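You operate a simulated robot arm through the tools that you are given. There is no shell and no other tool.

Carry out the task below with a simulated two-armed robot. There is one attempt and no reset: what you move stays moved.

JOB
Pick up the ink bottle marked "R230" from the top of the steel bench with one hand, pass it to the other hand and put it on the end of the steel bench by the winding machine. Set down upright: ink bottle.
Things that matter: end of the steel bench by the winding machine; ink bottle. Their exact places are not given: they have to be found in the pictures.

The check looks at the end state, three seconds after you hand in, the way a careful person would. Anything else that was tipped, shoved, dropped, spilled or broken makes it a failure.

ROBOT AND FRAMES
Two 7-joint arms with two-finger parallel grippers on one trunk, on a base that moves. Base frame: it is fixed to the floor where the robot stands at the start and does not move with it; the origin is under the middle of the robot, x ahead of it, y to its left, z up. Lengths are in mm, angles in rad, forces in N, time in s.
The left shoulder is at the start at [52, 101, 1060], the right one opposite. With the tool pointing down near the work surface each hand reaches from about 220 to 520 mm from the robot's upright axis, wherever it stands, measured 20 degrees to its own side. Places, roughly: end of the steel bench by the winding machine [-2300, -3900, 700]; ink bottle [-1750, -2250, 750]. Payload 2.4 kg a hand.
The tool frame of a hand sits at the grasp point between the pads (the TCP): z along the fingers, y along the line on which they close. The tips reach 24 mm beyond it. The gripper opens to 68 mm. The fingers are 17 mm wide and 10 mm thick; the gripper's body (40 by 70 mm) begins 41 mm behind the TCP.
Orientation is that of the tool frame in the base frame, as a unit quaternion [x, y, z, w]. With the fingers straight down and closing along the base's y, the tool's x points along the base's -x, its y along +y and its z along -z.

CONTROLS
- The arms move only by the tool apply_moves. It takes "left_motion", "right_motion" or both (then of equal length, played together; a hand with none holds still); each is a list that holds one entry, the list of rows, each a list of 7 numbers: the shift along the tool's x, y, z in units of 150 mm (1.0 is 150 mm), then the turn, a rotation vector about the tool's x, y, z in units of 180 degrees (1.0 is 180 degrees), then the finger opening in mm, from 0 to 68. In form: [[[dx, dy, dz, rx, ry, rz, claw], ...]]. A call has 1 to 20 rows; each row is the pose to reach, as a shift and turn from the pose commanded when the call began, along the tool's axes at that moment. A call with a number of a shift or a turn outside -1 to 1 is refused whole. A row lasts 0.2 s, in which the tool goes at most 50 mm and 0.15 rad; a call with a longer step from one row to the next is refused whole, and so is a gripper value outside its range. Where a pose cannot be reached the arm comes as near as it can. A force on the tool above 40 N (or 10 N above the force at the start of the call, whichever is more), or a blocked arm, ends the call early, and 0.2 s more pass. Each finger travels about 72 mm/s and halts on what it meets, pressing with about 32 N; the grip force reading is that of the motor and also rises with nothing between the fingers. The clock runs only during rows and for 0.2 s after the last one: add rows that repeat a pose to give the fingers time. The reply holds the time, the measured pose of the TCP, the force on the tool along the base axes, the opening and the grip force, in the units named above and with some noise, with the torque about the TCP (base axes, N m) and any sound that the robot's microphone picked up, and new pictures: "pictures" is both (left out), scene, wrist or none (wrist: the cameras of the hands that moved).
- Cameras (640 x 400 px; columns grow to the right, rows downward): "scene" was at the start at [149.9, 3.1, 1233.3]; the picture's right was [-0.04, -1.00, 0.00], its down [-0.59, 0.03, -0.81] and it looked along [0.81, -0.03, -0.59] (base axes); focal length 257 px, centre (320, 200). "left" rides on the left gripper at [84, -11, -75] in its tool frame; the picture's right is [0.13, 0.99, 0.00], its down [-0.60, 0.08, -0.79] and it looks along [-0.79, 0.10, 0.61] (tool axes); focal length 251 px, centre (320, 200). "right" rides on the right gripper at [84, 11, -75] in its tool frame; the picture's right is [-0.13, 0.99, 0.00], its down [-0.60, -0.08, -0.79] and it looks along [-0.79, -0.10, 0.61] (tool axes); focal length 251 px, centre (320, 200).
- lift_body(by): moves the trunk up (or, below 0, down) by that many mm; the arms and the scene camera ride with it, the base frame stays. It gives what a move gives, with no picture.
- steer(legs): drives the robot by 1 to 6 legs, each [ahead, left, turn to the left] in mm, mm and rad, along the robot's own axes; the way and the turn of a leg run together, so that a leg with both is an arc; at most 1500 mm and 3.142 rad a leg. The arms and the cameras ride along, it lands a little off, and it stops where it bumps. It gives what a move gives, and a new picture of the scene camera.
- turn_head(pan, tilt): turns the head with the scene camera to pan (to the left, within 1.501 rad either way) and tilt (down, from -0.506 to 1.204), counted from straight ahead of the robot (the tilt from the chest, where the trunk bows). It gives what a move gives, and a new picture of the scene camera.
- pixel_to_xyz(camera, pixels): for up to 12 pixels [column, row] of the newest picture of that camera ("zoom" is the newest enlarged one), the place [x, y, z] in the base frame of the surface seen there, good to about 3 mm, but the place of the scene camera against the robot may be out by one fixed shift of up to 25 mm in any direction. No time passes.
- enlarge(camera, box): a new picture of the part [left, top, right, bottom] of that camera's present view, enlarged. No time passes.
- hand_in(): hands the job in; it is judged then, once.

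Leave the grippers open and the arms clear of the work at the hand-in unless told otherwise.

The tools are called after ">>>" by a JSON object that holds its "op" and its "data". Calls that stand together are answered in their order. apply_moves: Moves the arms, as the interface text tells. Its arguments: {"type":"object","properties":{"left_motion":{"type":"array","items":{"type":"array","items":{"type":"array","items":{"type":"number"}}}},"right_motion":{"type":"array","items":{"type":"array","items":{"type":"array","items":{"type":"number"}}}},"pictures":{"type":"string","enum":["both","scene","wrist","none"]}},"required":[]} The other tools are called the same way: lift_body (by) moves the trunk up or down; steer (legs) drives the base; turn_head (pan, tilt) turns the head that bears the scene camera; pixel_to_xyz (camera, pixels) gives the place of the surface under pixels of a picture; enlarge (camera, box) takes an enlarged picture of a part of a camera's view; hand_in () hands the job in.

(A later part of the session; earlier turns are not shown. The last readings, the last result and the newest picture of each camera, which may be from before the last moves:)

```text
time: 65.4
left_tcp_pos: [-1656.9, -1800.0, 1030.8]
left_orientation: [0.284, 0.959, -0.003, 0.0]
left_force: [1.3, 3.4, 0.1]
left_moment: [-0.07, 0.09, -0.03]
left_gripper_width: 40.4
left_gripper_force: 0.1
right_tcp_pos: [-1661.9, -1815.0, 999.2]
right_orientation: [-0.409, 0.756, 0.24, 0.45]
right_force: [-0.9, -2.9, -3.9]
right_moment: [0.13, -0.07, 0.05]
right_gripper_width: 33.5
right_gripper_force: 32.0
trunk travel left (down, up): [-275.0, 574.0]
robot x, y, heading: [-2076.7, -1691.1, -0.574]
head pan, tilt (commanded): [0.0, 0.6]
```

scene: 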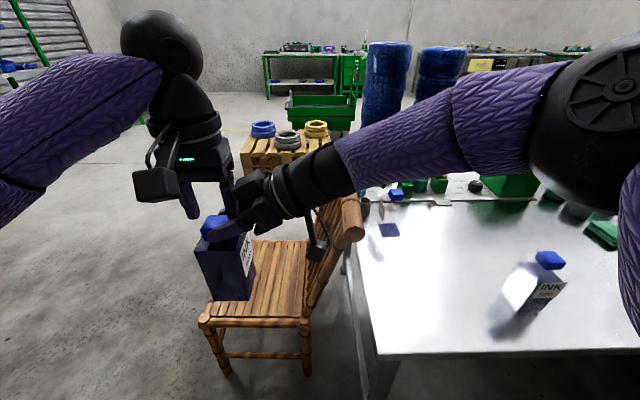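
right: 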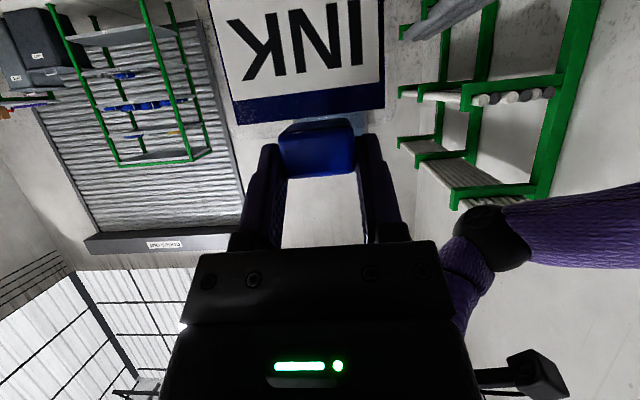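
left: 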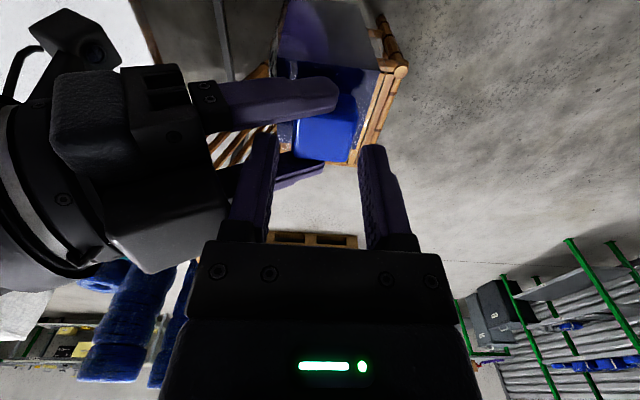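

There is a light contact (about 3.5 N, and the left opening was pushed to 40 mm), probably the left hand's right finger against the right palm. I'll enlarge the left view to find it.

>>> {"op": "enlarge", "data": {"camera": "left", "box": [130, 50, 410, 270]}}

>>> {"op": "enlarge", "data": {"camera": "scene", "box": [130, 100, 340, 310]}}

>>> {"op": "pixel_to_xyz", "data": {"camera": "left", "pixels": [[200, 200], [222, 200], [210, 160], [180, 120], [190, 90], [205, 95], [250, 190], [232, 215], [265, 145], [218, 225], [310, 120], [335, 130]]}}

```text
1.82 times, centred on (270, 160) of left
```

zoom: 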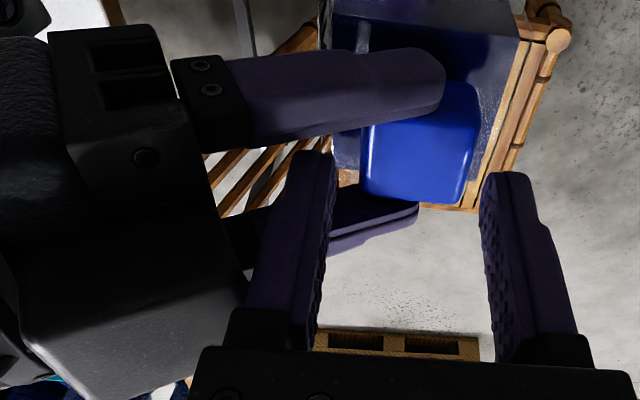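

```text
1.90 times, centred on (235, 205) of scene
```

zoom: 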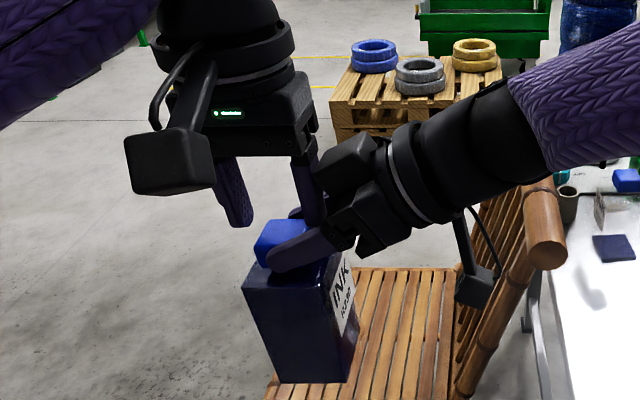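

```text
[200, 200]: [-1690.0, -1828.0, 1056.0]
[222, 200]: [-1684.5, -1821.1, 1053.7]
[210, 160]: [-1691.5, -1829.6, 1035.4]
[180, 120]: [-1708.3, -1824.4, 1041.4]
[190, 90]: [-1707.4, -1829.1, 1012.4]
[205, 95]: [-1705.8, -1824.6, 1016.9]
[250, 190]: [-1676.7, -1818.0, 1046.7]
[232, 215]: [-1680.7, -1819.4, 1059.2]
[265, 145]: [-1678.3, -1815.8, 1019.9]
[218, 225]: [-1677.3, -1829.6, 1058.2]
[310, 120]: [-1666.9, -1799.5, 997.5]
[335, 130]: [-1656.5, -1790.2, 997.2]
```

The right gripper's body reaches about 40 mm on its upper side, so at this 62° pitch it blocks the left fingers. Better to re-grip the bottle with the right hand nearly horizontal. First, the left hand withdraws straight up, then back to its parked spot.

>>> {"op": "apply_moves", "data": {"left_motion": [[[0, 0, -0.15, 0, 0, 0, 43], [0, 0, -0.35, 0, 0, 0, 43], [0, 0, -0.55, 0, 0, 0, 43], [0.15, 0.08, -0.6, 0, 0, 0, 50], [0.35, 0.1, -0.6, 0, 0, 0, 60], [0.55, 0.1, -0.6, 0, 0, 0, 68], [0.7, 0.1, -0.6, 0, 0, 0, 68], [0.7, 0.1, -0.6, 0, 0, 0, 68]]], "pictures": "scene"}}

```text
time: 67.2
left_tcp_pos: [-1737.1, -1725.9, 1121.5]
left_orientation: [0.284, 0.959, -0.004, 0.001]
left_force: [0.3, 0.4, 0.4]
left_moment: [0.0, 0.03, -0.02]
left_gripper_width: 67.7
left_gripper_force: 0.1
right_tcp_pos: [-1662.7, -1815.2, 999.3]
right_orientation: [-0.41, 0.756, 0.24, 0.45]
right_force: [0.2, 0.8, -4.1]
right_moment: [-0.06, 0.04, 0.0]
right_gripper_width: 33.5
right_gripper_force: 32.2
trunk travel left (down, up): [-275.0, 574.0]
robot x, y, heading: [-2080.0, -1693.5, -0.572]
head pan, tilt (commanded): [0.0, 0.6]
```

scene: 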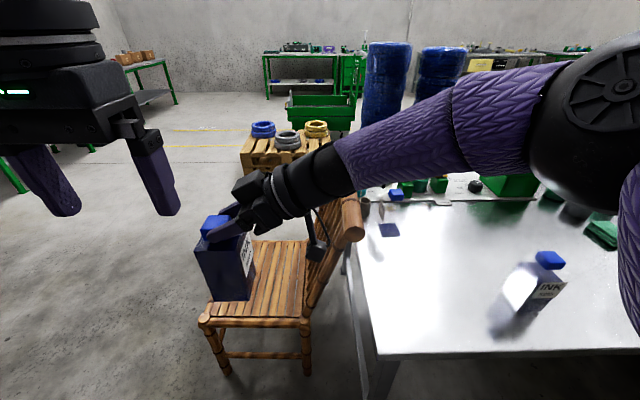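

The left hand is parked clear. I'll bring the right hand back toward the bench: first 60% of the way to a point 500 mm ahead and 50 mm right, turning back 30°.

>>> {"op": "apply_moves", "data": {"right_motion": [[[0.03, -0.068, -0.141, 0.0293, 0, 0.0158, 5], [0.06, -0.136, -0.282, 0.0587, 0, 0.0316, 5], [0.089, -0.205, -0.423, 0.088, 0, 0.0474, 5], [0.119, -0.273, -0.564, 0.1174, 0, 0.0632, 5], [0.149, -0.341, -0.705, 0.1467, 0, 0.079, 5], [0.149, -0.341, -0.705, 0.1467, 0, 0.079, 5]]], "pictures": "none"}}

```text
time: 68.6
left_tcp_pos: [-1738.2, -1727.1, 1119.7]
left_orientation: [0.285, 0.959, -0.003, 0.0]
left_force: [0.0, -0.3, -0.1]
left_moment: [0.0, -0.01, 0.02]
left_gripper_width: 68.0
left_gripper_force: 0.1
right_tcp_pos: [-1676.9, -1928.4, 1031.7]
right_orientation: [-0.2, 0.835, 0.115, 0.499]
right_force: [-0.1, -1.0, -4.6]
right_moment: [-0.04, 0.05, 0.0]
right_gripper_width: 33.2
right_gripper_force: 31.7
trunk travel left (down, up): [-275.0, 574.0]
robot x, y, heading: [-2078.8, -1692.7, -0.579]
head pan, tilt (commanded): [0.0, 0.6]
```

Now the rest of that move.

>>> {"op": "apply_moves", "data": {"right_motion": [[[0.007, -0.11, -0.078, 0.0245, 0, 0.0132, 5], [0.0145, -0.219, -0.156, 0.0489, 0, 0.0264, 5], [0.022, -0.329, -0.234, 0.0734, 0, 0.0395, 5], [0.029, -0.438, -0.312, 0.0978, 0, 0.0527, 5], [0.029, -0.438, -0.312, 0.0978, 0, 0.0527, 5]]], "pictures": "scene"}}

```text
time: 69.8
left_tcp_pos: [-1737.8, -1726.7, 1122.4]
left_orientation: [0.285, 0.959, -0.002, 0.0]
left_force: [0.7, 0.1, 0.2]
left_moment: [0.02, 0.01, 0.0]
left_gripper_width: 67.8
left_gripper_force: 0.0
right_tcp_pos: [-1685.2, -2008.9, 1048.8]
right_orientation: [-0.053, 0.855, 0.028, 0.515]
right_force: [-1.2, 0.4, -4.4]
right_moment: [-0.01, 0.07, -0.01]
right_gripper_width: 32.9
right_gripper_force: 31.7
right hand out of reach, approached as far as the arm can: row 4
trunk travel left (down, up): [-275.0, 574.0]
robot x, y, heading: [-2078.8, -1694.2, -0.579]
head pan, tilt (commanded): [0.0, 0.6]
```

scene: 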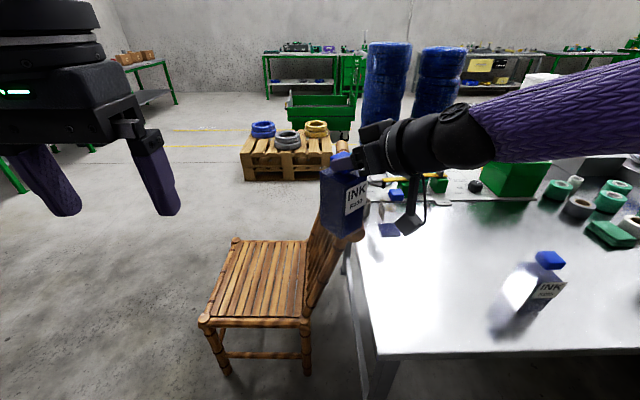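

Reached (heading 7°, pitch 62°). I'll test in free air whether the right hand can pitch a further 18° toward horizontal here.

>>> {"op": "apply_moves", "data": {"right_motion": [[[0, 0, 0, 0, -0.033, 0, 5], [0, 0, 0, 0, -0.067, 0, 5], [0, 0, 0, 0, -0.1, 0, 5], [0, 0, 0, 0, -0.1, 0, 5]]], "pictures": "none"}}

```text
time: 70.8
left_tcp_pos: [-1736.4, -1727.0, 1121.0]
left_orientation: [0.286, 0.958, -0.003, 0.0]
left_force: [0.6, 0.6, 0.0]
left_moment: [0.01, -0.01, -0.04]
left_gripper_width: 68.0
left_gripper_force: 0.1
right_tcp_pos: [-1685.1, -2009.3, 1048.2]
right_orientation: [-0.047, 0.766, 0.033, 0.64]
right_force: [0.0, 0.1, -3.9]
right_moment: [-0.03, 0.19, -0.01]
right_gripper_width: 33.4
right_gripper_force: 31.8
trunk travel left (down, up): [-275.0, 574.0]
robot x, y, heading: [-2077.1, -1696.3, -0.576]
head pan, tilt (commanded): [0.0, 0.6]
```

An 80° pitch is reachable here. I'll return to 62° so the bottle is upright, then strafe right 200 mm so the bottle hangs over a clear spot on the bench.

>>> {"op": "apply_moves", "data": {"right_motion": [[[0, 0, 0, 0, 0.033, 0, 5], [0, 0, 0, 0, 0.067, 0, 5], [0, 0, 0, 0, 0.1, 0, 5], [0, 0, 0, 0, 0.1, 0, 5]]], "pictures": "none"}}

>>> {"op": "steer", "data": {"legs": [[0, -200, 0]]}}

>>> {"op": "turn_head", "data": {"pan": -0.25, "tilt": 0.75}}

```text
time: 71.8
left_tcp_pos: [-1736.6, -1727.4, 1120.6]
left_orientation: [0.285, 0.958, -0.003, 0.0]
left_force: [-0.1, -0.3, 0.9]
left_moment: [-0.05, 0.0, 0.01]
left_gripper_width: 68.0
left_gripper_force: 0.0
right_tcp_pos: [-1683.7, -2007.1, 1050.8]
right_orientation: [-0.053, 0.845, 0.028, 0.531]
right_force: [-0.6, 0.7, -4.2]
right_moment: [-0.01, 0.1, 0.0]
right_gripper_width: 33.1
right_gripper_force: 32.2
trunk travel left (down, up): [-275.0, 574.0]
robot x, y, heading: [-2078.1, -1692.9, -0.578]
head pan, tilt (commanded): [0.0, 0.6]
```

```text
time: 73.4
left_tcp_pos: [-1847.1, -1894.5, 1121.1]
left_orientation: [0.286, 0.958, -0.002, 0.001]
left_force: [-0.1, -0.6, -0.7]
left_moment: [0.04, -0.02, 0.06]
left_gripper_width: 67.8
left_gripper_force: 0.0
right_tcp_pos: [-1793.5, -2174.7, 1050.3]
right_orientation: [-0.051, 0.845, 0.028, 0.532]
right_force: [-0.1, -0.3, -4.5]
right_moment: [-0.02, 0.11, 0.02]
right_gripper_width: 33.5
right_gripper_force: 32.0
trunk travel left (down, up): [-275.0, 574.0]
robot x, y, heading: [-2185.9, -1856.0, -0.585]
head pan, tilt (commanded): [0.0, 0.6]
```

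scene: 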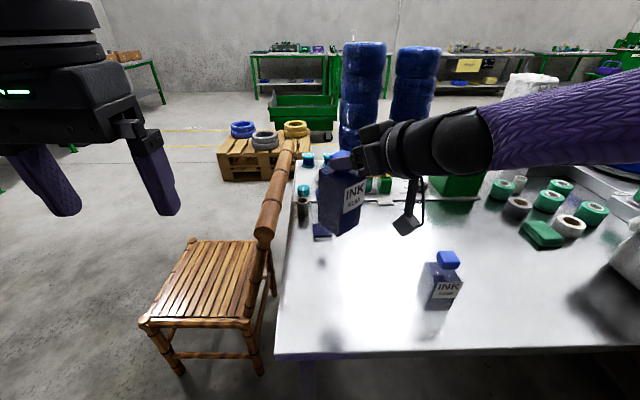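

```text
time: 74.1
left_tcp_pos: [-1845.5, -1894.7, 1120.4]
left_orientation: [0.286, 0.958, -0.003, 0.0]
left_force: [-1.0, 0.2, 0.5]
left_moment: [-0.01, 0.01, -0.01]
left_gripper_width: 68.1
left_gripper_force: 0.1
right_tcp_pos: [-1794.1, -2175.6, 1051.4]
right_orientation: [-0.051, 0.846, 0.028, 0.531]
right_force: [-1.1, -0.9, -3.9]
right_moment: [0.0, 0.09, 0.0]
right_gripper_width: 33.3
right_gripper_force: 31.7
trunk travel left (down, up): [-275.0, 574.0]
robot x, y, heading: [-2186.3, -1859.5, -0.577]
head pan, tilt (commanded): [-0.25, 0.75]
```

scene: 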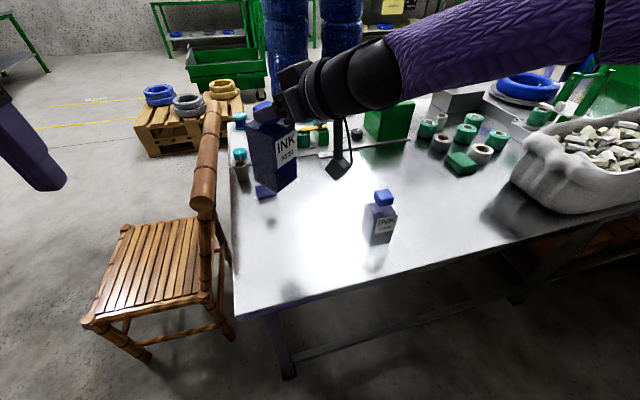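

The bottle hangs over a clear spot between its old place and R205. I'll lower the trunk 100 mm first and check that the hand follows exactly.

>>> {"op": "lift_body", "data": {"by": -100}}

```text
time: 75.5
left_tcp_pos: [-1847.4, -1894.3, 1021.0]
left_orientation: [0.286, 0.958, -0.003, 0.002]
left_force: [0.0, 0.8, 0.3]
left_moment: [0.03, -0.01, -0.03]
left_gripper_width: 67.8
left_gripper_force: 0.1
right_tcp_pos: [-1793.1, -2175.2, 951.5]
right_orientation: [-0.052, 0.845, 0.028, 0.532]
right_force: [0.4, 0.3, -4.1]
right_moment: [-0.01, 0.1, 0.01]
right_gripper_width: 33.1
right_gripper_force: 32.3
trunk travel left (down, up): [-175.0, 674.0]
robot x, y, heading: [-2186.0, -1859.3, -0.577]
head pan, tilt (commanded): [-0.25, 0.75]
```

It followed exactly. I'll lower 75 mm more, leaving the bottle bottom at about z=727, roughly 29 mm above the bench.

>>> {"op": "lift_body", "data": {"by": -75}}

```text
time: 76.6
left_tcp_pos: [-1845.3, -1895.0, 947.0]
left_orientation: [0.286, 0.958, -0.004, 0.001]
left_force: [-0.2, 0.3, -0.4]
left_moment: [0.02, 0.01, -0.02]
left_gripper_width: 68.3
left_gripper_force: 0.2
right_tcp_pos: [-1794.5, -2175.8, 876.2]
right_orientation: [-0.052, 0.845, 0.028, 0.531]
right_force: [-0.3, -0.1, -3.7]
right_moment: [-0.02, 0.08, 0.0]
right_gripper_width: 33.2
right_gripper_force: 31.8
trunk travel left (down, up): [-100.0, 750.0]
robot x, y, heading: [-2188.9, -1858.3, -0.576]
head pan, tilt (commanded): [-0.25, 0.75]
```

Now I'll correct the 2.5° pitch difference so the bottle is vertical, and lower 27 mm to just above contact.

>>> {"op": "apply_moves", "data": {"right_motion": [[[0, 0, 0, 0, 0.014, 0, 5], [0.04, 0, 0.022, 0, 0.014, 0, 5], [0.08, 0, 0.043, 0, 0.014, 0, 5], [0.12, 0, 0.065, 0, 0.014, 0, 5], [0.158, 0, 0.085, 0, 0.014, 0, 5], [0.158, 0, 0.085, 0, 0.014, 0, 5]]], "pictures": "both"}}

```text
time: 78.0
left_tcp_pos: [-1847.5, -1894.8, 945.4]
left_orientation: [0.285, 0.958, -0.002, 0.001]
left_force: [0.6, -0.6, 0.1]
left_moment: [0.01, 0.03, 0.0]
left_gripper_width: 68.1
left_gripper_force: 0.1
right_tcp_pos: [-1792.3, -2175.2, 848.8]
right_orientation: [-0.052, 0.857, 0.027, 0.513]
right_force: [-0.1, -0.5, 1.0]
right_moment: [0.13, -0.21, -0.03]
right_gripper_width: 33.4
right_gripper_force: 32.7
trunk travel left (down, up): [-100.0, 750.0]
robot x, y, heading: [-2187.8, -1859.8, -0.577]
head pan, tilt (commanded): [-0.25, 0.75]
```

scene: 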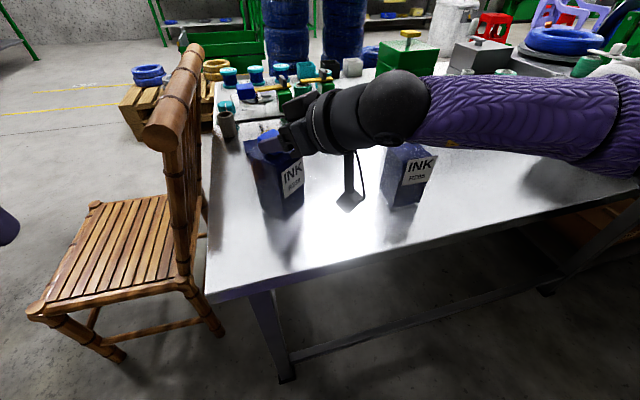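
right: 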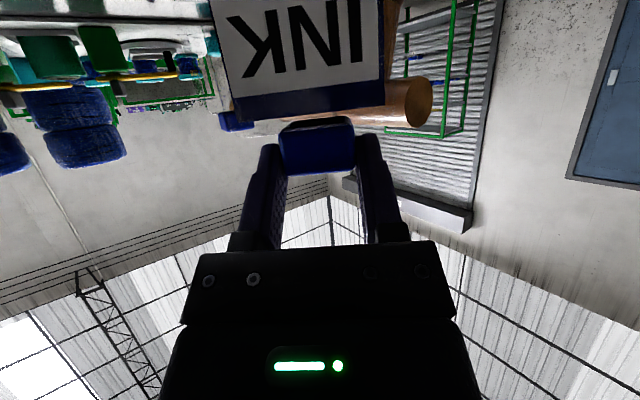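

The load moved from -4 N to +1 N, so the bottle just rests on the bench. I'll open the fingers.

>>> {"op": "apply_moves", "data": {"right_motion": [[[0, 0, 0, 0, 0, 0, 40], [0, 0, 0, 0, 0, 0, 50], [0, 0, 0, 0, 0, 0, 60], [0, 0, 0, 0, 0, 0, 60]]], "pictures": "both"}}

```text
time: 79.0
left_tcp_pos: [-1846.0, -1894.1, 945.8]
left_orientation: [0.286, 0.958, -0.002, -0.001]
left_force: [-0.7, -1.3, 0.0]
left_moment: [-0.01, 0.03, 0.0]
left_gripper_width: 68.0
left_gripper_force: 0.0
right_tcp_pos: [-1792.7, -2175.6, 848.7]
right_orientation: [-0.053, 0.857, 0.027, 0.513]
right_force: [0.4, -0.8, 0.0]
right_moment: [-0.01, 0.03, 0.01]
right_gripper_width: 59.9
right_gripper_force: 0.1
trunk travel left (down, up): [-100.0, 750.0]
robot x, y, heading: [-2183.8, -1864.6, -0.576]
head pan, tilt (commanded): [-0.25, 0.75]
```

scene: 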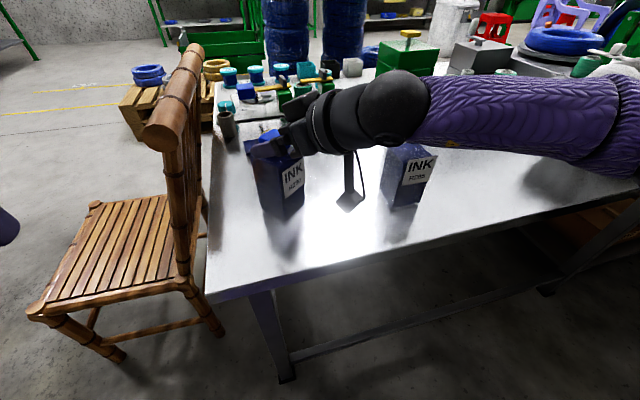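
right: 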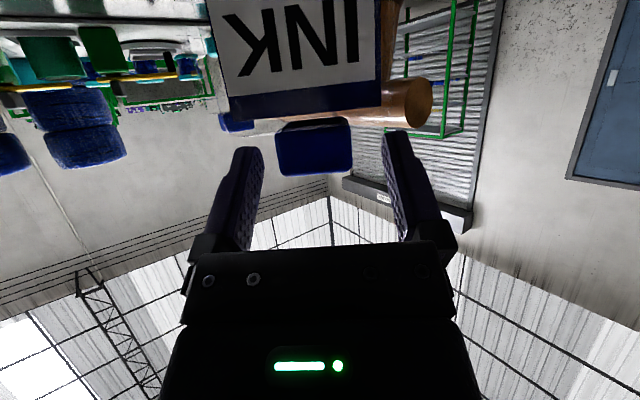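

The bottle stands freely. With the open fingers still straddling the cap, I'll pitch the hand to 80° (nearly horizontal), 6 mm lower and re-centred 3 mm.

>>> {"op": "apply_moves", "data": {"right_motion": [[[0, -0.02, 0, 0, 0, 0, 62], [0.01, -0.02, 0.005, 0, -0.033, 0, 62], [0.023, -0.02, 0.012, 0, -0.067, 0, 62], [0.035, -0.02, 0.019, 0, -0.1006, 0, 62], [0.035, -0.02, 0.019, 0, -0.1006, 0, 62]]], "pictures": "both"}}

```text
time: 80.2
left_tcp_pos: [-1845.9, -1895.6, 946.0]
left_orientation: [0.286, 0.958, -0.003, -0.001]
left_force: [-0.2, -0.3, -0.1]
left_moment: [-0.01, 0.0, 0.01]
left_gripper_width: 67.9
left_gripper_force: 0.1
right_tcp_pos: [-1792.8, -2178.1, 842.4]
right_orientation: [-0.049, 0.764, 0.036, 0.642]
right_force: [1.2, 1.1, 0.3]
right_moment: [-0.01, 0.02, -0.04]
right_gripper_width: 62.1
right_gripper_force: 0.1
trunk travel left (down, up): [-100.0, 750.0]
robot x, y, heading: [-2185.9, -1860.4, -0.581]
head pan, tilt (commanded): [-0.25, 0.75]
```

scene: 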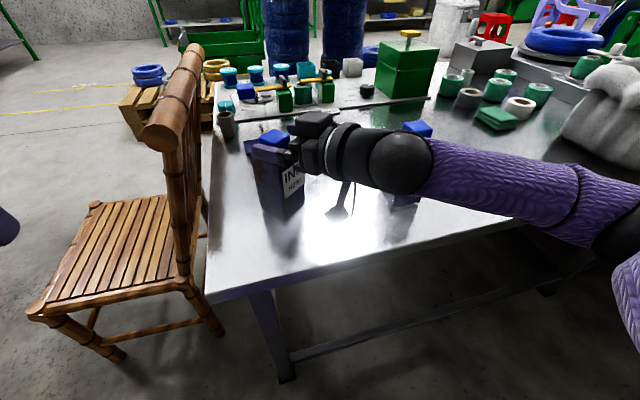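
right: 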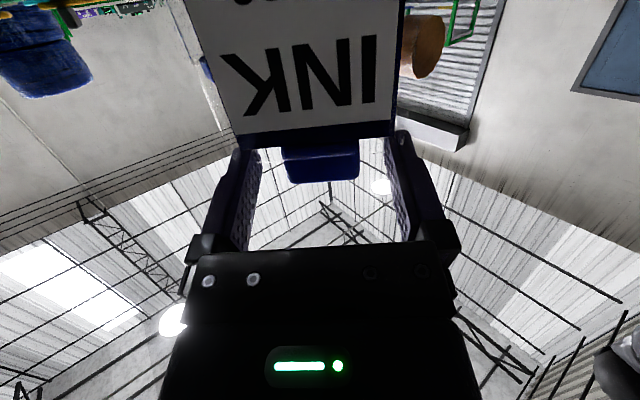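

Pitch is 80° and the cap sits between the fingers. I'll check the forearm's clearance from R205 and the cap's location before closing.

>>> {"op": "pixel_to_xyz", "data": {"camera": "scene", "pixels": [[400, 160], [400, 190], [430, 165], [500, 180], [417, 127], [395, 205], [470, 200], [275, 138], [315, 125], [340, 200], [285, 190], [262, 165]]}}

>>> {"op": "pixel_to_xyz", "data": {"camera": "right", "pixels": [[290, 165], [320, 165], [350, 165], [320, 175], [300, 178], [345, 178], [250, 100], [380, 100], [245, 165], [398, 160], [320, 120], [320, 155]]}}

>>> {"op": "enlarge", "data": {"camera": "right", "box": [200, 80, 440, 260]}}

```text
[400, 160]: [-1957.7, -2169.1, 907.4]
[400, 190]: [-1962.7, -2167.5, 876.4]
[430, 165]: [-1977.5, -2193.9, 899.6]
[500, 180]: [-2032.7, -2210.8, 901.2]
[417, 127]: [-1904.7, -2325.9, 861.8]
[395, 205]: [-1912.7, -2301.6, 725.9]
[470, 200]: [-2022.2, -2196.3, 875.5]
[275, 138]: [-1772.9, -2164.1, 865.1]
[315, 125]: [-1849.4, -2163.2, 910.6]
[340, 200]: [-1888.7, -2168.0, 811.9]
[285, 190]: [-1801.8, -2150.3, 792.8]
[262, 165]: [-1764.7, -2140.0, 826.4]
```

```text
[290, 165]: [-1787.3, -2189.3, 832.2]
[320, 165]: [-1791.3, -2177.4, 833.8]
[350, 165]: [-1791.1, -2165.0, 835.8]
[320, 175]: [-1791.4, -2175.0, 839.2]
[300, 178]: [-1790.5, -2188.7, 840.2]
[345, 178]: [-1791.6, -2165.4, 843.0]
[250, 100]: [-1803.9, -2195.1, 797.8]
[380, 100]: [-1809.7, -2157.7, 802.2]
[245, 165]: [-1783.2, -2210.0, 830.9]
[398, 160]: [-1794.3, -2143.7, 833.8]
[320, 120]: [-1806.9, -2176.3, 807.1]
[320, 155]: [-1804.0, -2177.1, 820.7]
```

```text
2.22 times, centred on (320, 170) of right
```

zoom: 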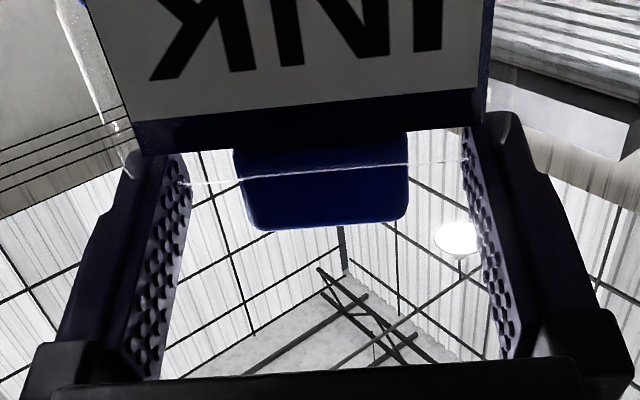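

The cap's front plane is at the TCP and centred, and the forearm is clear of R205. Closing the right gripper.

>>> {"op": "apply_moves", "data": {"right_motion": [[[0, 0, 0, 0, 0, 0, 40], [0, 0, 0, 0, 0, 0, 20], [0, 0, 0, 0, 0, 0, 5], [0, 0, 0, 0, 0, 0, 5], [0, 0, 0, 0, 0, 0, 5]]], "pictures": "wrist"}}

```text
time: 81.4
left_tcp_pos: [-1845.9, -1895.9, 945.5]
left_orientation: [0.287, 0.958, -0.003, 0.001]
left_force: [0.0, -0.2, -0.2]
left_moment: [-0.02, 0.02, 0.0]
left_gripper_width: 68.0
left_gripper_force: 0.0
right_tcp_pos: [-1791.8, -2177.2, 843.7]
right_orientation: [-0.047, 0.765, 0.034, 0.641]
right_force: [-0.5, 0.5, 0.3]
right_moment: [0.12, -0.12, -0.03]
right_gripper_width: 33.3
right_gripper_force: 31.5
trunk travel left (down, up): [-100.0, 750.0]
robot x, y, heading: [-2186.2, -1859.4, -0.583]
head pan, tilt (commanded): [-0.25, 0.75]
```

right: 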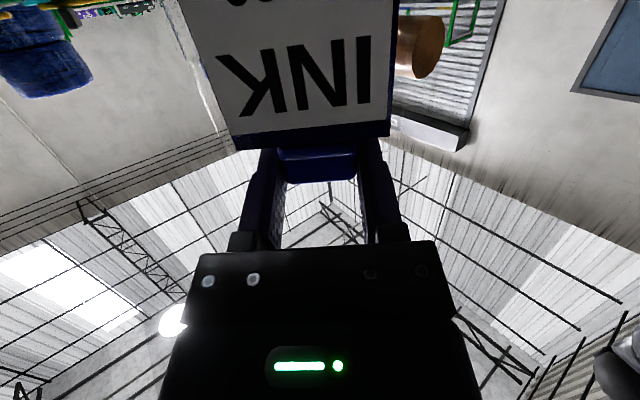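

Firm grip again (33 mm, 31.5 N) at 80° pitch. I'll lift with the trunk, 200 mm straight up.

>>> {"op": "lift_body", "data": {"by": 200}}

```text
time: 83.5
left_tcp_pos: [-1844.5, -1895.7, 1144.8]
left_orientation: [0.285, 0.959, -0.003, -0.001]
left_force: [-1.2, 0.4, 0.4]
left_moment: [0.0, 0.01, -0.04]
left_gripper_width: 67.8
left_gripper_force: 0.2
right_tcp_pos: [-1792.0, -2177.7, 1041.8]
right_orientation: [-0.048, 0.766, 0.035, 0.64]
right_force: [-0.1, -0.2, -4.2]
right_moment: [-0.01, 0.06, 0.01]
right_gripper_width: 33.3
right_gripper_force: 31.7
trunk travel left (down, up): [-300.0, 550.0]
robot x, y, heading: [-2184.2, -1859.8, -0.578]
head pan, tilt (commanded): [-0.25, 0.75]
```

The bottle is up (TCP z=1042). I'll take the right hand left toward the hand-over point in two steps, translating mostly first and then rotating.

>>> {"op": "apply_moves", "data": {"right_motion": [[[0.007, 0.15, 0.043, -0.0164, 0, -0.0029, 5], [0.014, 0.301, 0.086, -0.0327, 0, -0.0058, 5], [0.02, 0.451, 0.129, -0.0491, 0, -0.0087, 5], [0.027, 0.602, 0.172, -0.0654, 0, -0.0116, 5], [0.034, 0.752, 0.215, -0.0818, 0, -0.0145, 5], [0.034, 0.752, 0.215, -0.0818, 0, -0.0145, 5]]], "pictures": "none"}}

```text
time: 85.0
left_tcp_pos: [-1846.0, -1895.3, 1147.0]
left_orientation: [0.286, 0.958, -0.003, 0.0]
left_force: [0.3, -0.5, 0.9]
left_moment: [0.0, 0.01, -0.01]
left_gripper_width: 67.9
left_gripper_force: 0.1
right_tcp_pos: [-1773.1, -2064.3, 1031.4]
right_orientation: [-0.146, 0.753, 0.117, 0.631]
right_force: [0.4, -0.4, -3.3]
right_moment: [-0.03, 0.05, -0.01]
right_gripper_width: 33.5
right_gripper_force: 32.2
trunk travel left (down, up): [-300.0, 550.0]
robot x, y, heading: [-2187.5, -1857.0, -0.584]
head pan, tilt (commanded): [-0.25, 0.75]
```

Good. Second step: the remaining 80 mm and 35° of turn.

>>> {"op": "apply_moves", "data": {"right_motion": [[[0.002, 0.157, 0.086, 0, 0, 0, 5], [0.003, 0.314, 0.171, -0.038, 0, -0.007, 5], [0.005, 0.471, 0.257, -0.077, 0, -0.0136, 5], [0.005, 0.471, 0.257, -0.115, 0, -0.0204, 5], [0.005, 0.471, 0.257, -0.154, 0, -0.0272, 5], [0.005, 0.471, 0.257, -0.192, 0, -0.034, 5], [0.005, 0.471, 0.257, -0.192, 0, -0.034, 5]]], "pictures": "both"}}

```text
time: 86.5
left_tcp_pos: [-1846.0, -1894.3, 1144.6]
left_orientation: [0.285, 0.959, -0.002, 0.0]
left_force: [0.3, -0.1, 0.0]
left_moment: [-0.01, -0.01, -0.02]
left_gripper_width: 67.9
left_gripper_force: 0.1
right_tcp_pos: [-1763.9, -1984.2, 1022.6]
right_orientation: [-0.368, 0.675, 0.304, 0.563]
right_force: [-0.4, 1.4, -4.3]
right_moment: [-0.02, 0.06, 0.01]
right_gripper_width: 33.6
right_gripper_force: 31.9
trunk travel left (down, up): [-300.0, 550.0]
robot x, y, heading: [-2186.0, -1861.0, -0.58]
head pan, tilt (commanded): [-0.25, 0.75]
```

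scene: 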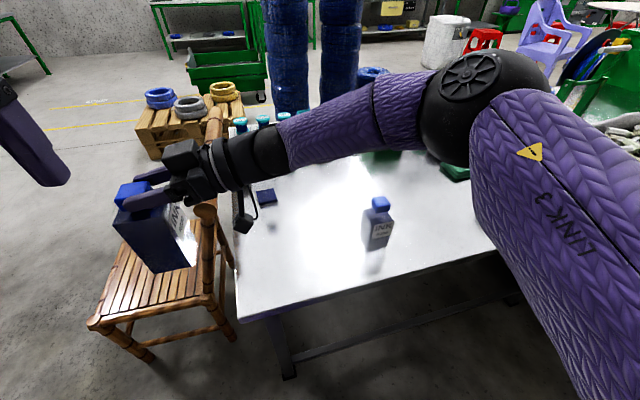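
right: 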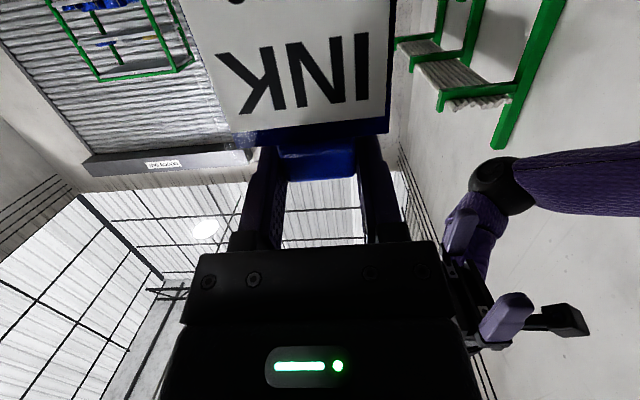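

The right hand reached the hand-over pose (heading 57°, pitch 80°), so the bottle axis is near (-1754,-1970) and the cap top near z=1028. I'll bring the left hand over it at z≈1110.

>>> {"op": "apply_moves", "data": {"left_motion": [[[-0.157, -0.017, 0.03, 0, 0, 0, 60], [-0.314, -0.034, 0.06, 0, 0, 0, 52], [-0.471, -0.05, 0.1, 0, 0, 0, 46], [-0.628, -0.067, 0.16, 0, 0, 0, 46], [-0.785, -0.084, 0.233, 0, 0, 0, 46], [-0.785, -0.084, 0.233, 0, 0, 0, 46]]], "pictures": "both"}}

```text
time: 88.0
left_tcp_pos: [-1753.8, -1968.5, 1109.6]
left_orientation: [0.286, 0.958, -0.002, 0.0]
left_force: [0.7, -0.1, 0.6]
left_moment: [-0.02, 0.0, 0.01]
left_gripper_width: 46.0
left_gripper_force: 0.0
right_tcp_pos: [-1764.2, -1984.3, 1022.3]
right_orientation: [-0.366, 0.675, 0.303, 0.564]
right_force: [0.1, 0.0, -3.9]
right_moment: [-0.03, 0.05, -0.01]
right_gripper_width: 33.4
right_gripper_force: 32.2
trunk travel left (down, up): [-300.0, 550.0]
robot x, y, heading: [-2183.9, -1861.2, -0.576]
head pan, tilt (commanded): [-0.25, 0.75]
```

scene: 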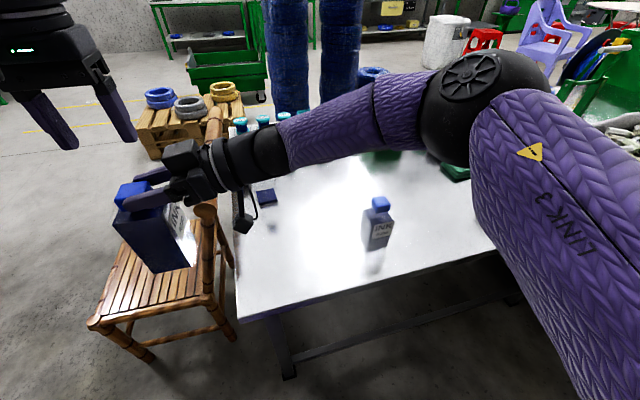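
left: 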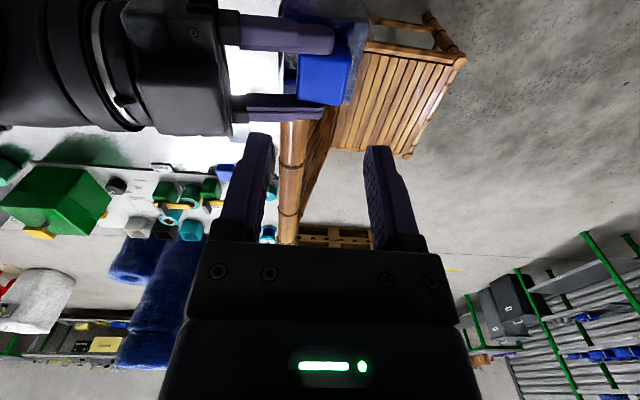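

I'll check the cap's centre against the left TCP using the left wrist camera.

>>> {"op": "enlarge", "data": {"camera": "left", "box": [200, 0, 420, 150]}}

>>> {"op": "pixel_to_xyz", "data": {"camera": "left", "pixels": [[303, 70], [325, 70], [347, 70], [303, 85], [325, 85], [345, 85], [325, 60], [325, 98], [303, 98], [342, 98], [222, 60], [228, 120]]}}

```text
2.67 times, centred on (310, 75) of left
```

zoom: 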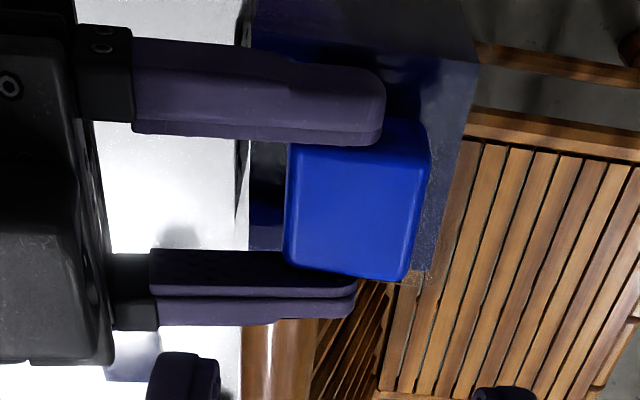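

```text
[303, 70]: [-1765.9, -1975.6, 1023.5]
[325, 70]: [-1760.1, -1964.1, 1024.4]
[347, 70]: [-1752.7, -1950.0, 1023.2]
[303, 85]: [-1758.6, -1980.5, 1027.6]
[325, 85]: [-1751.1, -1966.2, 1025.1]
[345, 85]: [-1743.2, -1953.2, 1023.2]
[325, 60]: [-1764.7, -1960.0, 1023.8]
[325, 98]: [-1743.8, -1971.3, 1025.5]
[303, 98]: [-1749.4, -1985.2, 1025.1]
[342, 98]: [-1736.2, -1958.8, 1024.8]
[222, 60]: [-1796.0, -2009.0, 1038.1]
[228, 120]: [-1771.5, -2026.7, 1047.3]
```

The cap is aligned within 1 mm along the closing axis, and the right palm is now 57 mm from the axis, so there's plenty of room. I'll descend to z≈1032 with the fingers open at 46 mm.

>>> {"op": "apply_moves", "data": {"left_motion": [[[0.01, 0, 0.1, 0, 0, 0, 46], [0.01, 0, 0.2, 0, 0, 0, 46], [0.01, 0, 0.3, 0, 0, 0, 46], [0.01, 0, 0.38, 0, 0, 0, 46], [0.01, 0, 0.43, 0, 0, 0, 46], [0.01, 0, 0.475, 0, 0, 0, 46], [0.01, 0, 0.517, 0, 0, 0, 46], [0.01, 0, 0.517, 0, 0, 0, 46]]], "pictures": "both"}}

```text
time: 89.8
left_tcp_pos: [-1755.8, -1968.8, 1032.7]
left_orientation: [0.285, 0.958, -0.003, 0.0]
left_force: [0.3, 0.7, -0.3]
left_moment: [-0.01, 0.0, 0.0]
left_gripper_width: 46.0
left_gripper_force: 0.0
right_tcp_pos: [-1764.6, -1983.1, 1022.8]
right_orientation: [-0.367, 0.675, 0.303, 0.564]
right_force: [-0.5, -0.9, -3.9]
right_moment: [-0.07, 0.07, 0.01]
right_gripper_width: 33.1
right_gripper_force: 32.7
trunk travel left (down, up): [-300.0, 550.0]
robot x, y, heading: [-2186.3, -1859.1, -0.577]
head pan, tilt (commanded): [-0.25, 0.75]
```

scene: 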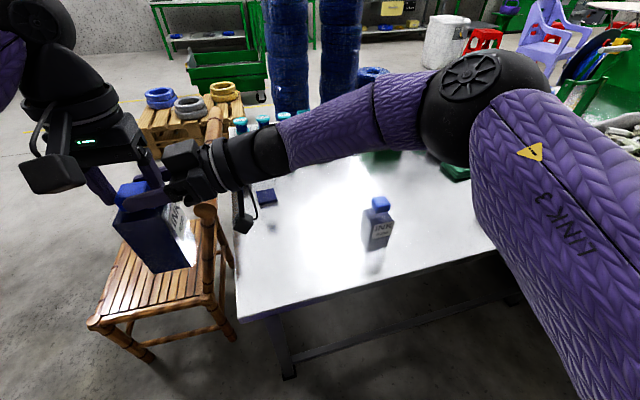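
left: 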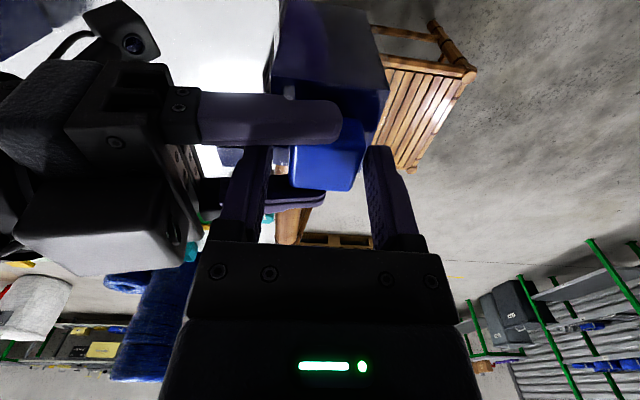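

No contact forces, and the left fingers straddle the cap. Closing the left gripper on it.

>>> {"op": "apply_moves", "data": {"left_motion": [[[0, 0, 0, 0, 0, 0, 36], [0, 0, 0, 0, 0, 0, 25], [0, 0, 0, 0, 0, 0, 5], [0, 0, 0, 0, 0, 0, 5], [0, 0, 0, 0, 0, 0, 5]]], "pictures": "wrist"}}

```text
time: 91.0
left_tcp_pos: [-1754.7, -1967.0, 1032.7]
left_orientation: [0.285, 0.958, -0.002, 0.0]
left_force: [18.9, 15.7, 0.1]
left_moment: [0.27, -0.28, 0.07]
left_gripper_width: 33.2
left_gripper_force: 32.0
right_tcp_pos: [-1764.4, -1984.3, 1022.8]
right_orientation: [-0.367, 0.675, 0.304, 0.564]
right_force: [-18.6, -16.4, -0.9]
right_moment: [-0.06, 0.11, 0.06]
right_gripper_width: 33.2
right_gripper_force: 32.2
trunk travel left (down, up): [-300.0, 550.0]
robot x, y, heading: [-2185.3, -1858.8, -0.58]
head pan, tilt (commanded): [-0.25, 0.75]
```

left: 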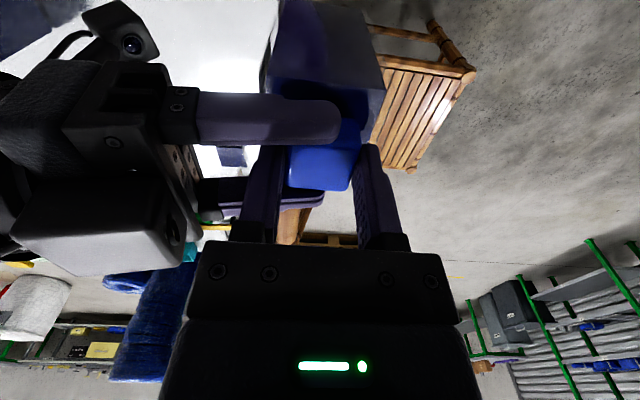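

The left gripper holds the cap (33.2 mm, 32 N), with about 24 N of side strain between the hands. I'll relieve that with a small 2.2 mm left shift of the left hand before releasing the right.

>>> {"op": "apply_moves", "data": {"left_motion": [[[-0.002, 0.007, 0, 0, 0, 0, 5], [-0.004, 0.015, 0, 0, 0, 0, 5], [-0.004, 0.015, 0, 0, 0, 0, 5]]], "pictures": "none"}}

```text
time: 91.8
left_tcp_pos: [-1753.5, -1967.8, 1033.6]
left_orientation: [0.288, 0.958, -0.003, 0.0]
left_force: [-16.9, 9.9, 1.4]
left_moment: [0.12, 0.25, -0.03]
left_gripper_width: 33.2
left_gripper_force: 32.1
right_tcp_pos: [-1764.1, -1984.1, 1022.7]
right_orientation: [-0.366, 0.676, 0.302, 0.564]
right_force: [16.6, -9.2, -5.8]
right_moment: [-0.11, 0.04, -0.35]
right_gripper_width: 33.3
right_gripper_force: 31.9
trunk travel left (down, up): [-300.0, 550.0]
robot x, y, heading: [-2186.9, -1858.4, -0.579]
head pan, tilt (commanded): [-0.25, 0.75]
```

The sideways strain is gone, but there's now about 20 N fore-aft. Half a millimetre back should balance it.

>>> {"op": "apply_moves", "data": {"left_motion": [[[0.003, 0, 0, 0, 0, 0, 5], [0.003, 0, 0, 0, 0, 0, 5]]], "pictures": "none"}}

```text
time: 92.3
left_tcp_pos: [-1753.7, -1969.0, 1033.4]
left_orientation: [0.286, 0.958, -0.003, 0.0]
left_force: [-25.5, 3.8, 4.1]
left_moment: [0.04, 0.41, -0.14]
left_gripper_width: 32.9
left_gripper_force: 32.3
right_tcp_pos: [-1765.1, -1983.4, 1021.3]
right_orientation: [-0.366, 0.676, 0.302, 0.564]
right_force: [26.2, -3.1, -8.2]
right_moment: [-0.12, -0.05, -0.29]
right_gripper_width: 33.7
right_gripper_force: 31.6
trunk travel left (down, up): [-300.0, 550.0]
robot x, y, heading: [-2186.5, -1863.2, -0.581]
head pan, tilt (commanded): [-0.25, 0.75]
```

Strain remains around 25 N, which is just stiffness between the two clamps. I'll now open the right gripper so the left hand alone carries the bottle.

>>> {"op": "apply_moves", "data": {"right_motion": [[[0, 0, 0, 0, 0, 0, 40], [0, 0, 0, 0, 0, 0, 50], [0, 0, 0, 0, 0, 0, 60], [0, 0, 0, 0, 0, 0, 60]]], "pictures": "both"}}

```text
time: 93.3
left_tcp_pos: [-1754.1, -1968.5, 1032.9]
left_orientation: [0.285, 0.958, -0.003, 0.0]
left_force: [0.1, 0.2, -0.4]
left_moment: [0.01, -0.02, 0.02]
left_gripper_width: 32.9
left_gripper_force: 32.3
right_tcp_pos: [-1764.5, -1983.9, 1021.7]
right_orientation: [-0.365, 0.676, 0.302, 0.564]
right_force: [0.5, -0.3, -0.6]
right_moment: [0.03, 0.0, 0.0]
right_gripper_width: 59.8
right_gripper_force: 0.0
trunk travel left (down, up): [-300.0, 550.0]
robot x, y, heading: [-2188.4, -1858.8, -0.583]
head pan, tilt (commanded): [-0.25, 0.75]
```

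scene: 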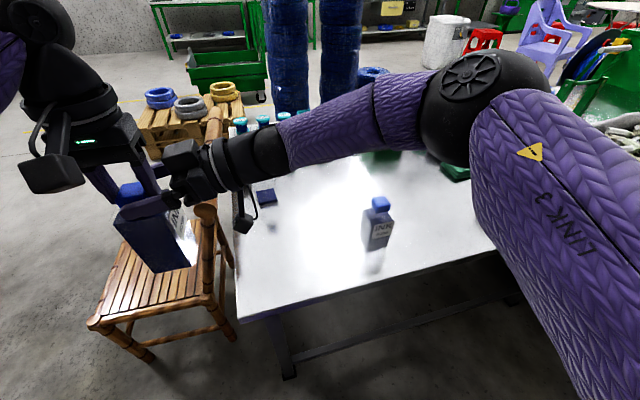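
right: 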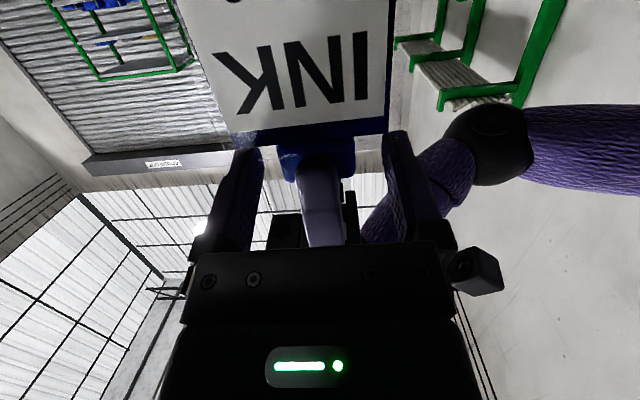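

The left now holds at 33 mm / 32 N, but its vertical force reads only -0.4 N, so I want to confirm it's really carrying the bottle. I'll hold and read again.

>>> {"op": "apply_moves", "data": {"left_motion": [[[0, 0, 0, 0, 0, 0, 5], [0, 0, 0, 0, 0, 0, 5]]], "right_motion": [[[0, 0, 0, 0, 0, 0, 60], [0, 0, 0, 0, 0, 0, 60]]], "pictures": "wrist"}}

```text
time: 94.0
left_tcp_pos: [-1753.3, -1968.2, 1032.9]
left_orientation: [0.286, 0.958, -0.003, 0.0]
left_force: [0.5, 0.6, 0.8]
left_moment: [0.05, 0.03, 0.01]
left_gripper_width: 33.0
left_gripper_force: 32.0
right_tcp_pos: [-1765.1, -1983.7, 1021.8]
right_orientation: [-0.366, 0.676, 0.303, 0.564]
right_force: [0.3, -0.1, 0.6]
right_moment: [0.0, 0.01, 0.01]
right_gripper_width: 60.2
right_gripper_force: 0.1
trunk travel left (down, up): [-300.0, 550.0]
robot x, y, heading: [-2188.9, -1861.4, -0.578]
head pan, tilt (commanded): [-0.25, 0.75]
```

right: 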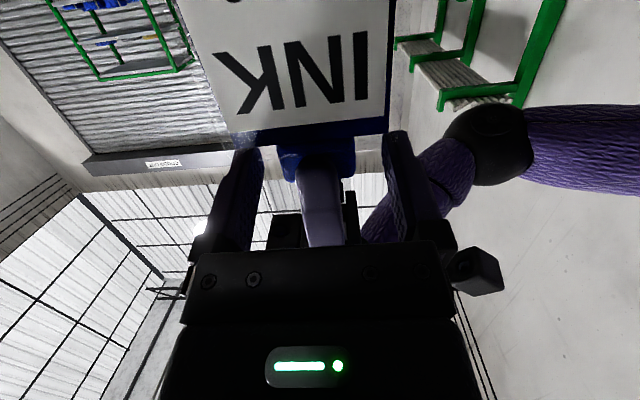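
left: 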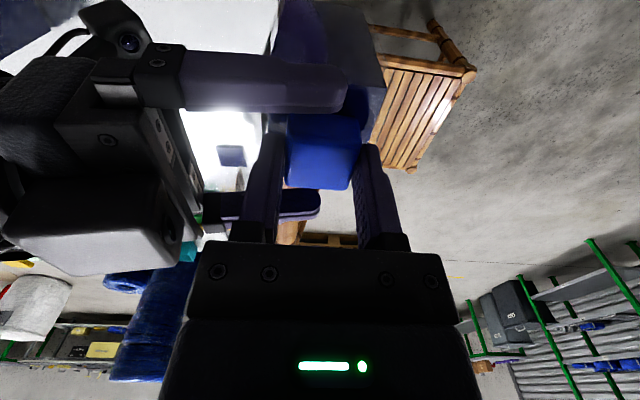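

I'll check whether anything supports the bottle by enlarging the scene around its base.

>>> {"op": "enlarge", "data": {"camera": "scene", "box": [60, 130, 270, 300]}}

>>> {"op": "pixel_to_xyz", "data": {"camera": "scene", "pixels": [[205, 212], [215, 115], [150, 250], [165, 268], [185, 262], [125, 225], [150, 205], [180, 200], [205, 250], [130, 190], [170, 240], [192, 225]]}}

```text
2.35 times, centred on (165, 215) of scene
```

zoom: 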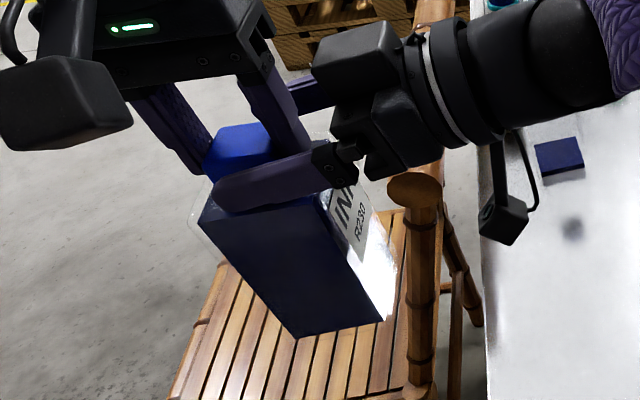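

```text
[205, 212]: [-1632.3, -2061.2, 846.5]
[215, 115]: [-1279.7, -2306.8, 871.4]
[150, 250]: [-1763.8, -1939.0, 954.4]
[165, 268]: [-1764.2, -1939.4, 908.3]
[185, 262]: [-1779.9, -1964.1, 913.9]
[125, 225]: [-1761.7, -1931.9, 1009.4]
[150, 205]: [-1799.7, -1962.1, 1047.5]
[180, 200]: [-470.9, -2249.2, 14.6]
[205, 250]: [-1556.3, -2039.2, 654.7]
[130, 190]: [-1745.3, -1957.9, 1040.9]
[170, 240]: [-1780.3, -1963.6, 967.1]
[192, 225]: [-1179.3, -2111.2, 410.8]
```

Nothing is under the bottle, and it hangs from the left grip. I'll withdraw the right hand straight back (to my right) with fingers open, and watch the left force.

>>> {"op": "apply_moves", "data": {"right_motion": [[[0, 0, 0, 0, 0, 0, 66], [0.012, 0, -0.066, 0, 0, 0, 66], [0.035, 0, -0.197, 0, 0, 0, 66], [0.06, 0, -0.33, 0, 0, 0, 66], [0.094, 0, -0.525, 0, 0, 0, 66], [0.094, 0, -0.525, 0, 0, 0, 66]]], "pictures": "both"}}

```text
time: 95.3
left_tcp_pos: [-1754.1, -1969.2, 1032.9]
left_orientation: [0.286, 0.958, -0.004, 0.0]
left_force: [-0.5, -0.4, 0.0]
left_moment: [0.01, 0.01, -0.03]
left_gripper_width: 33.0
left_gripper_force: 31.6
right_tcp_pos: [-1808.2, -2051.0, 1023.0]
right_orientation: [-0.366, 0.675, 0.303, 0.564]
right_force: [-0.4, 0.8, -0.8]
right_moment: [0.0, 0.0, 0.0]
right_gripper_width: 65.8
right_gripper_force: 0.1
trunk travel left (down, up): [-300.0, 550.0]
robot x, y, heading: [-2182.2, -1859.3, -0.583]
head pan, tilt (commanded): [-0.25, 0.75]
```

scene: 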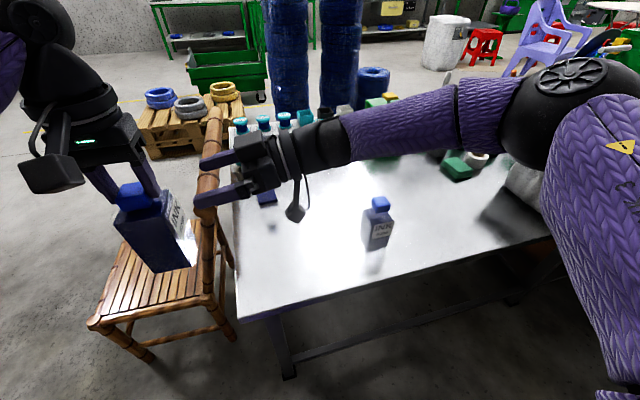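
right: 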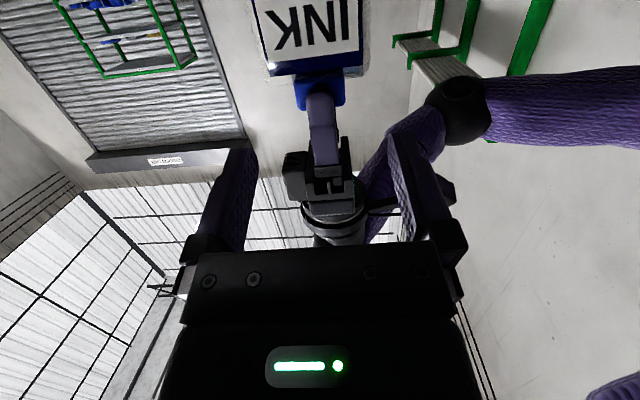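

The right hand is clear and the bottle stays in the left hand, so the hand-over is done. I'll fold the right arm back to a compact, fingers-down pose.

>>> {"op": "apply_moves", "data": {"right_motion": [[[0.035, 0.047, -0.067, 0.0228, 0.0229, 0.0274, 66], [0.069, 0.093, -0.133, 0.0455, 0.0457, 0.0548, 66], [0.104, 0.14, -0.2, 0.0683, 0.0686, 0.0823, 66], [0.139, 0.186, -0.266, 0.0911, 0.0915, 0.1097, 66], [0.174, 0.233, -0.333, 0.1139, 0.1144, 0.1371, 66], [0.208, 0.279, -0.399, 0.1366, 0.1372, 0.1645, 66], [0.243, 0.326, -0.466, 0.1594, 0.1601, 0.1919, 66], [0.278, 0.372, -0.532, 0.1822, 0.183, 0.2194, 66], [0.313, 0.419, -0.599, 0.205, 0.2059, 0.2468, 66], [0.347, 0.465, -0.665, 0.2277, 0.2287, 0.2742, 66], [0.382, 0.512, -0.732, 0.2505, 0.2516, 0.3016, 66], [0.417, 0.558, -0.798, 0.2733, 0.2745, 0.329, 66], [0.452, 0.605, -0.865, 0.2961, 0.2974, 0.3565, 66], [0.486, 0.651, -0.931, 0.3188, 0.3202, 0.3839, 66], [0.521, 0.698, -0.998, 0.3416, 0.3431, 0.4113, 66], [0.521, 0.698, -0.998, 0.3416, 0.3431, 0.4113, 66]]], "pictures": "scene"}}

```text
time: 98.8
left_tcp_pos: [-1752.4, -1968.1, 1032.5]
left_orientation: [0.285, 0.958, -0.002, 0.0]
left_force: [-0.1, 0.3, 0.2]
left_moment: [-0.01, -0.01, 0.0]
left_gripper_width: 32.8
left_gripper_force: 32.3
right_tcp_pos: [-1986.5, -1997.1, 945.6]
right_orientation: [0.308, 0.95, 0.055, 0.008]
right_force: [-0.5, 0.7, 0.7]
right_moment: [-0.02, 0.02, 0.0]
right_gripper_width: 65.8
right_gripper_force: 0.0
right hand out of reach, approached as far as the arm can: row 6, 7, 8, 9, 10, 11, 12, 13, 14, 15, 16
trunk travel left (down, up): [-300.0, 550.0]
robot x, y, heading: [-2183.2, -1860.7, -0.584]
head pan, tilt (commanded): [-0.25, 0.75]
```

scene: 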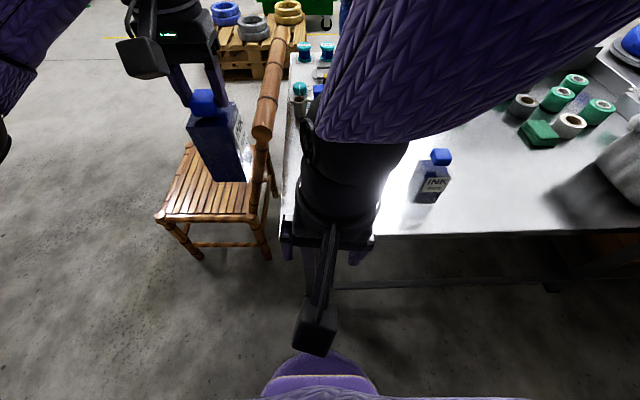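

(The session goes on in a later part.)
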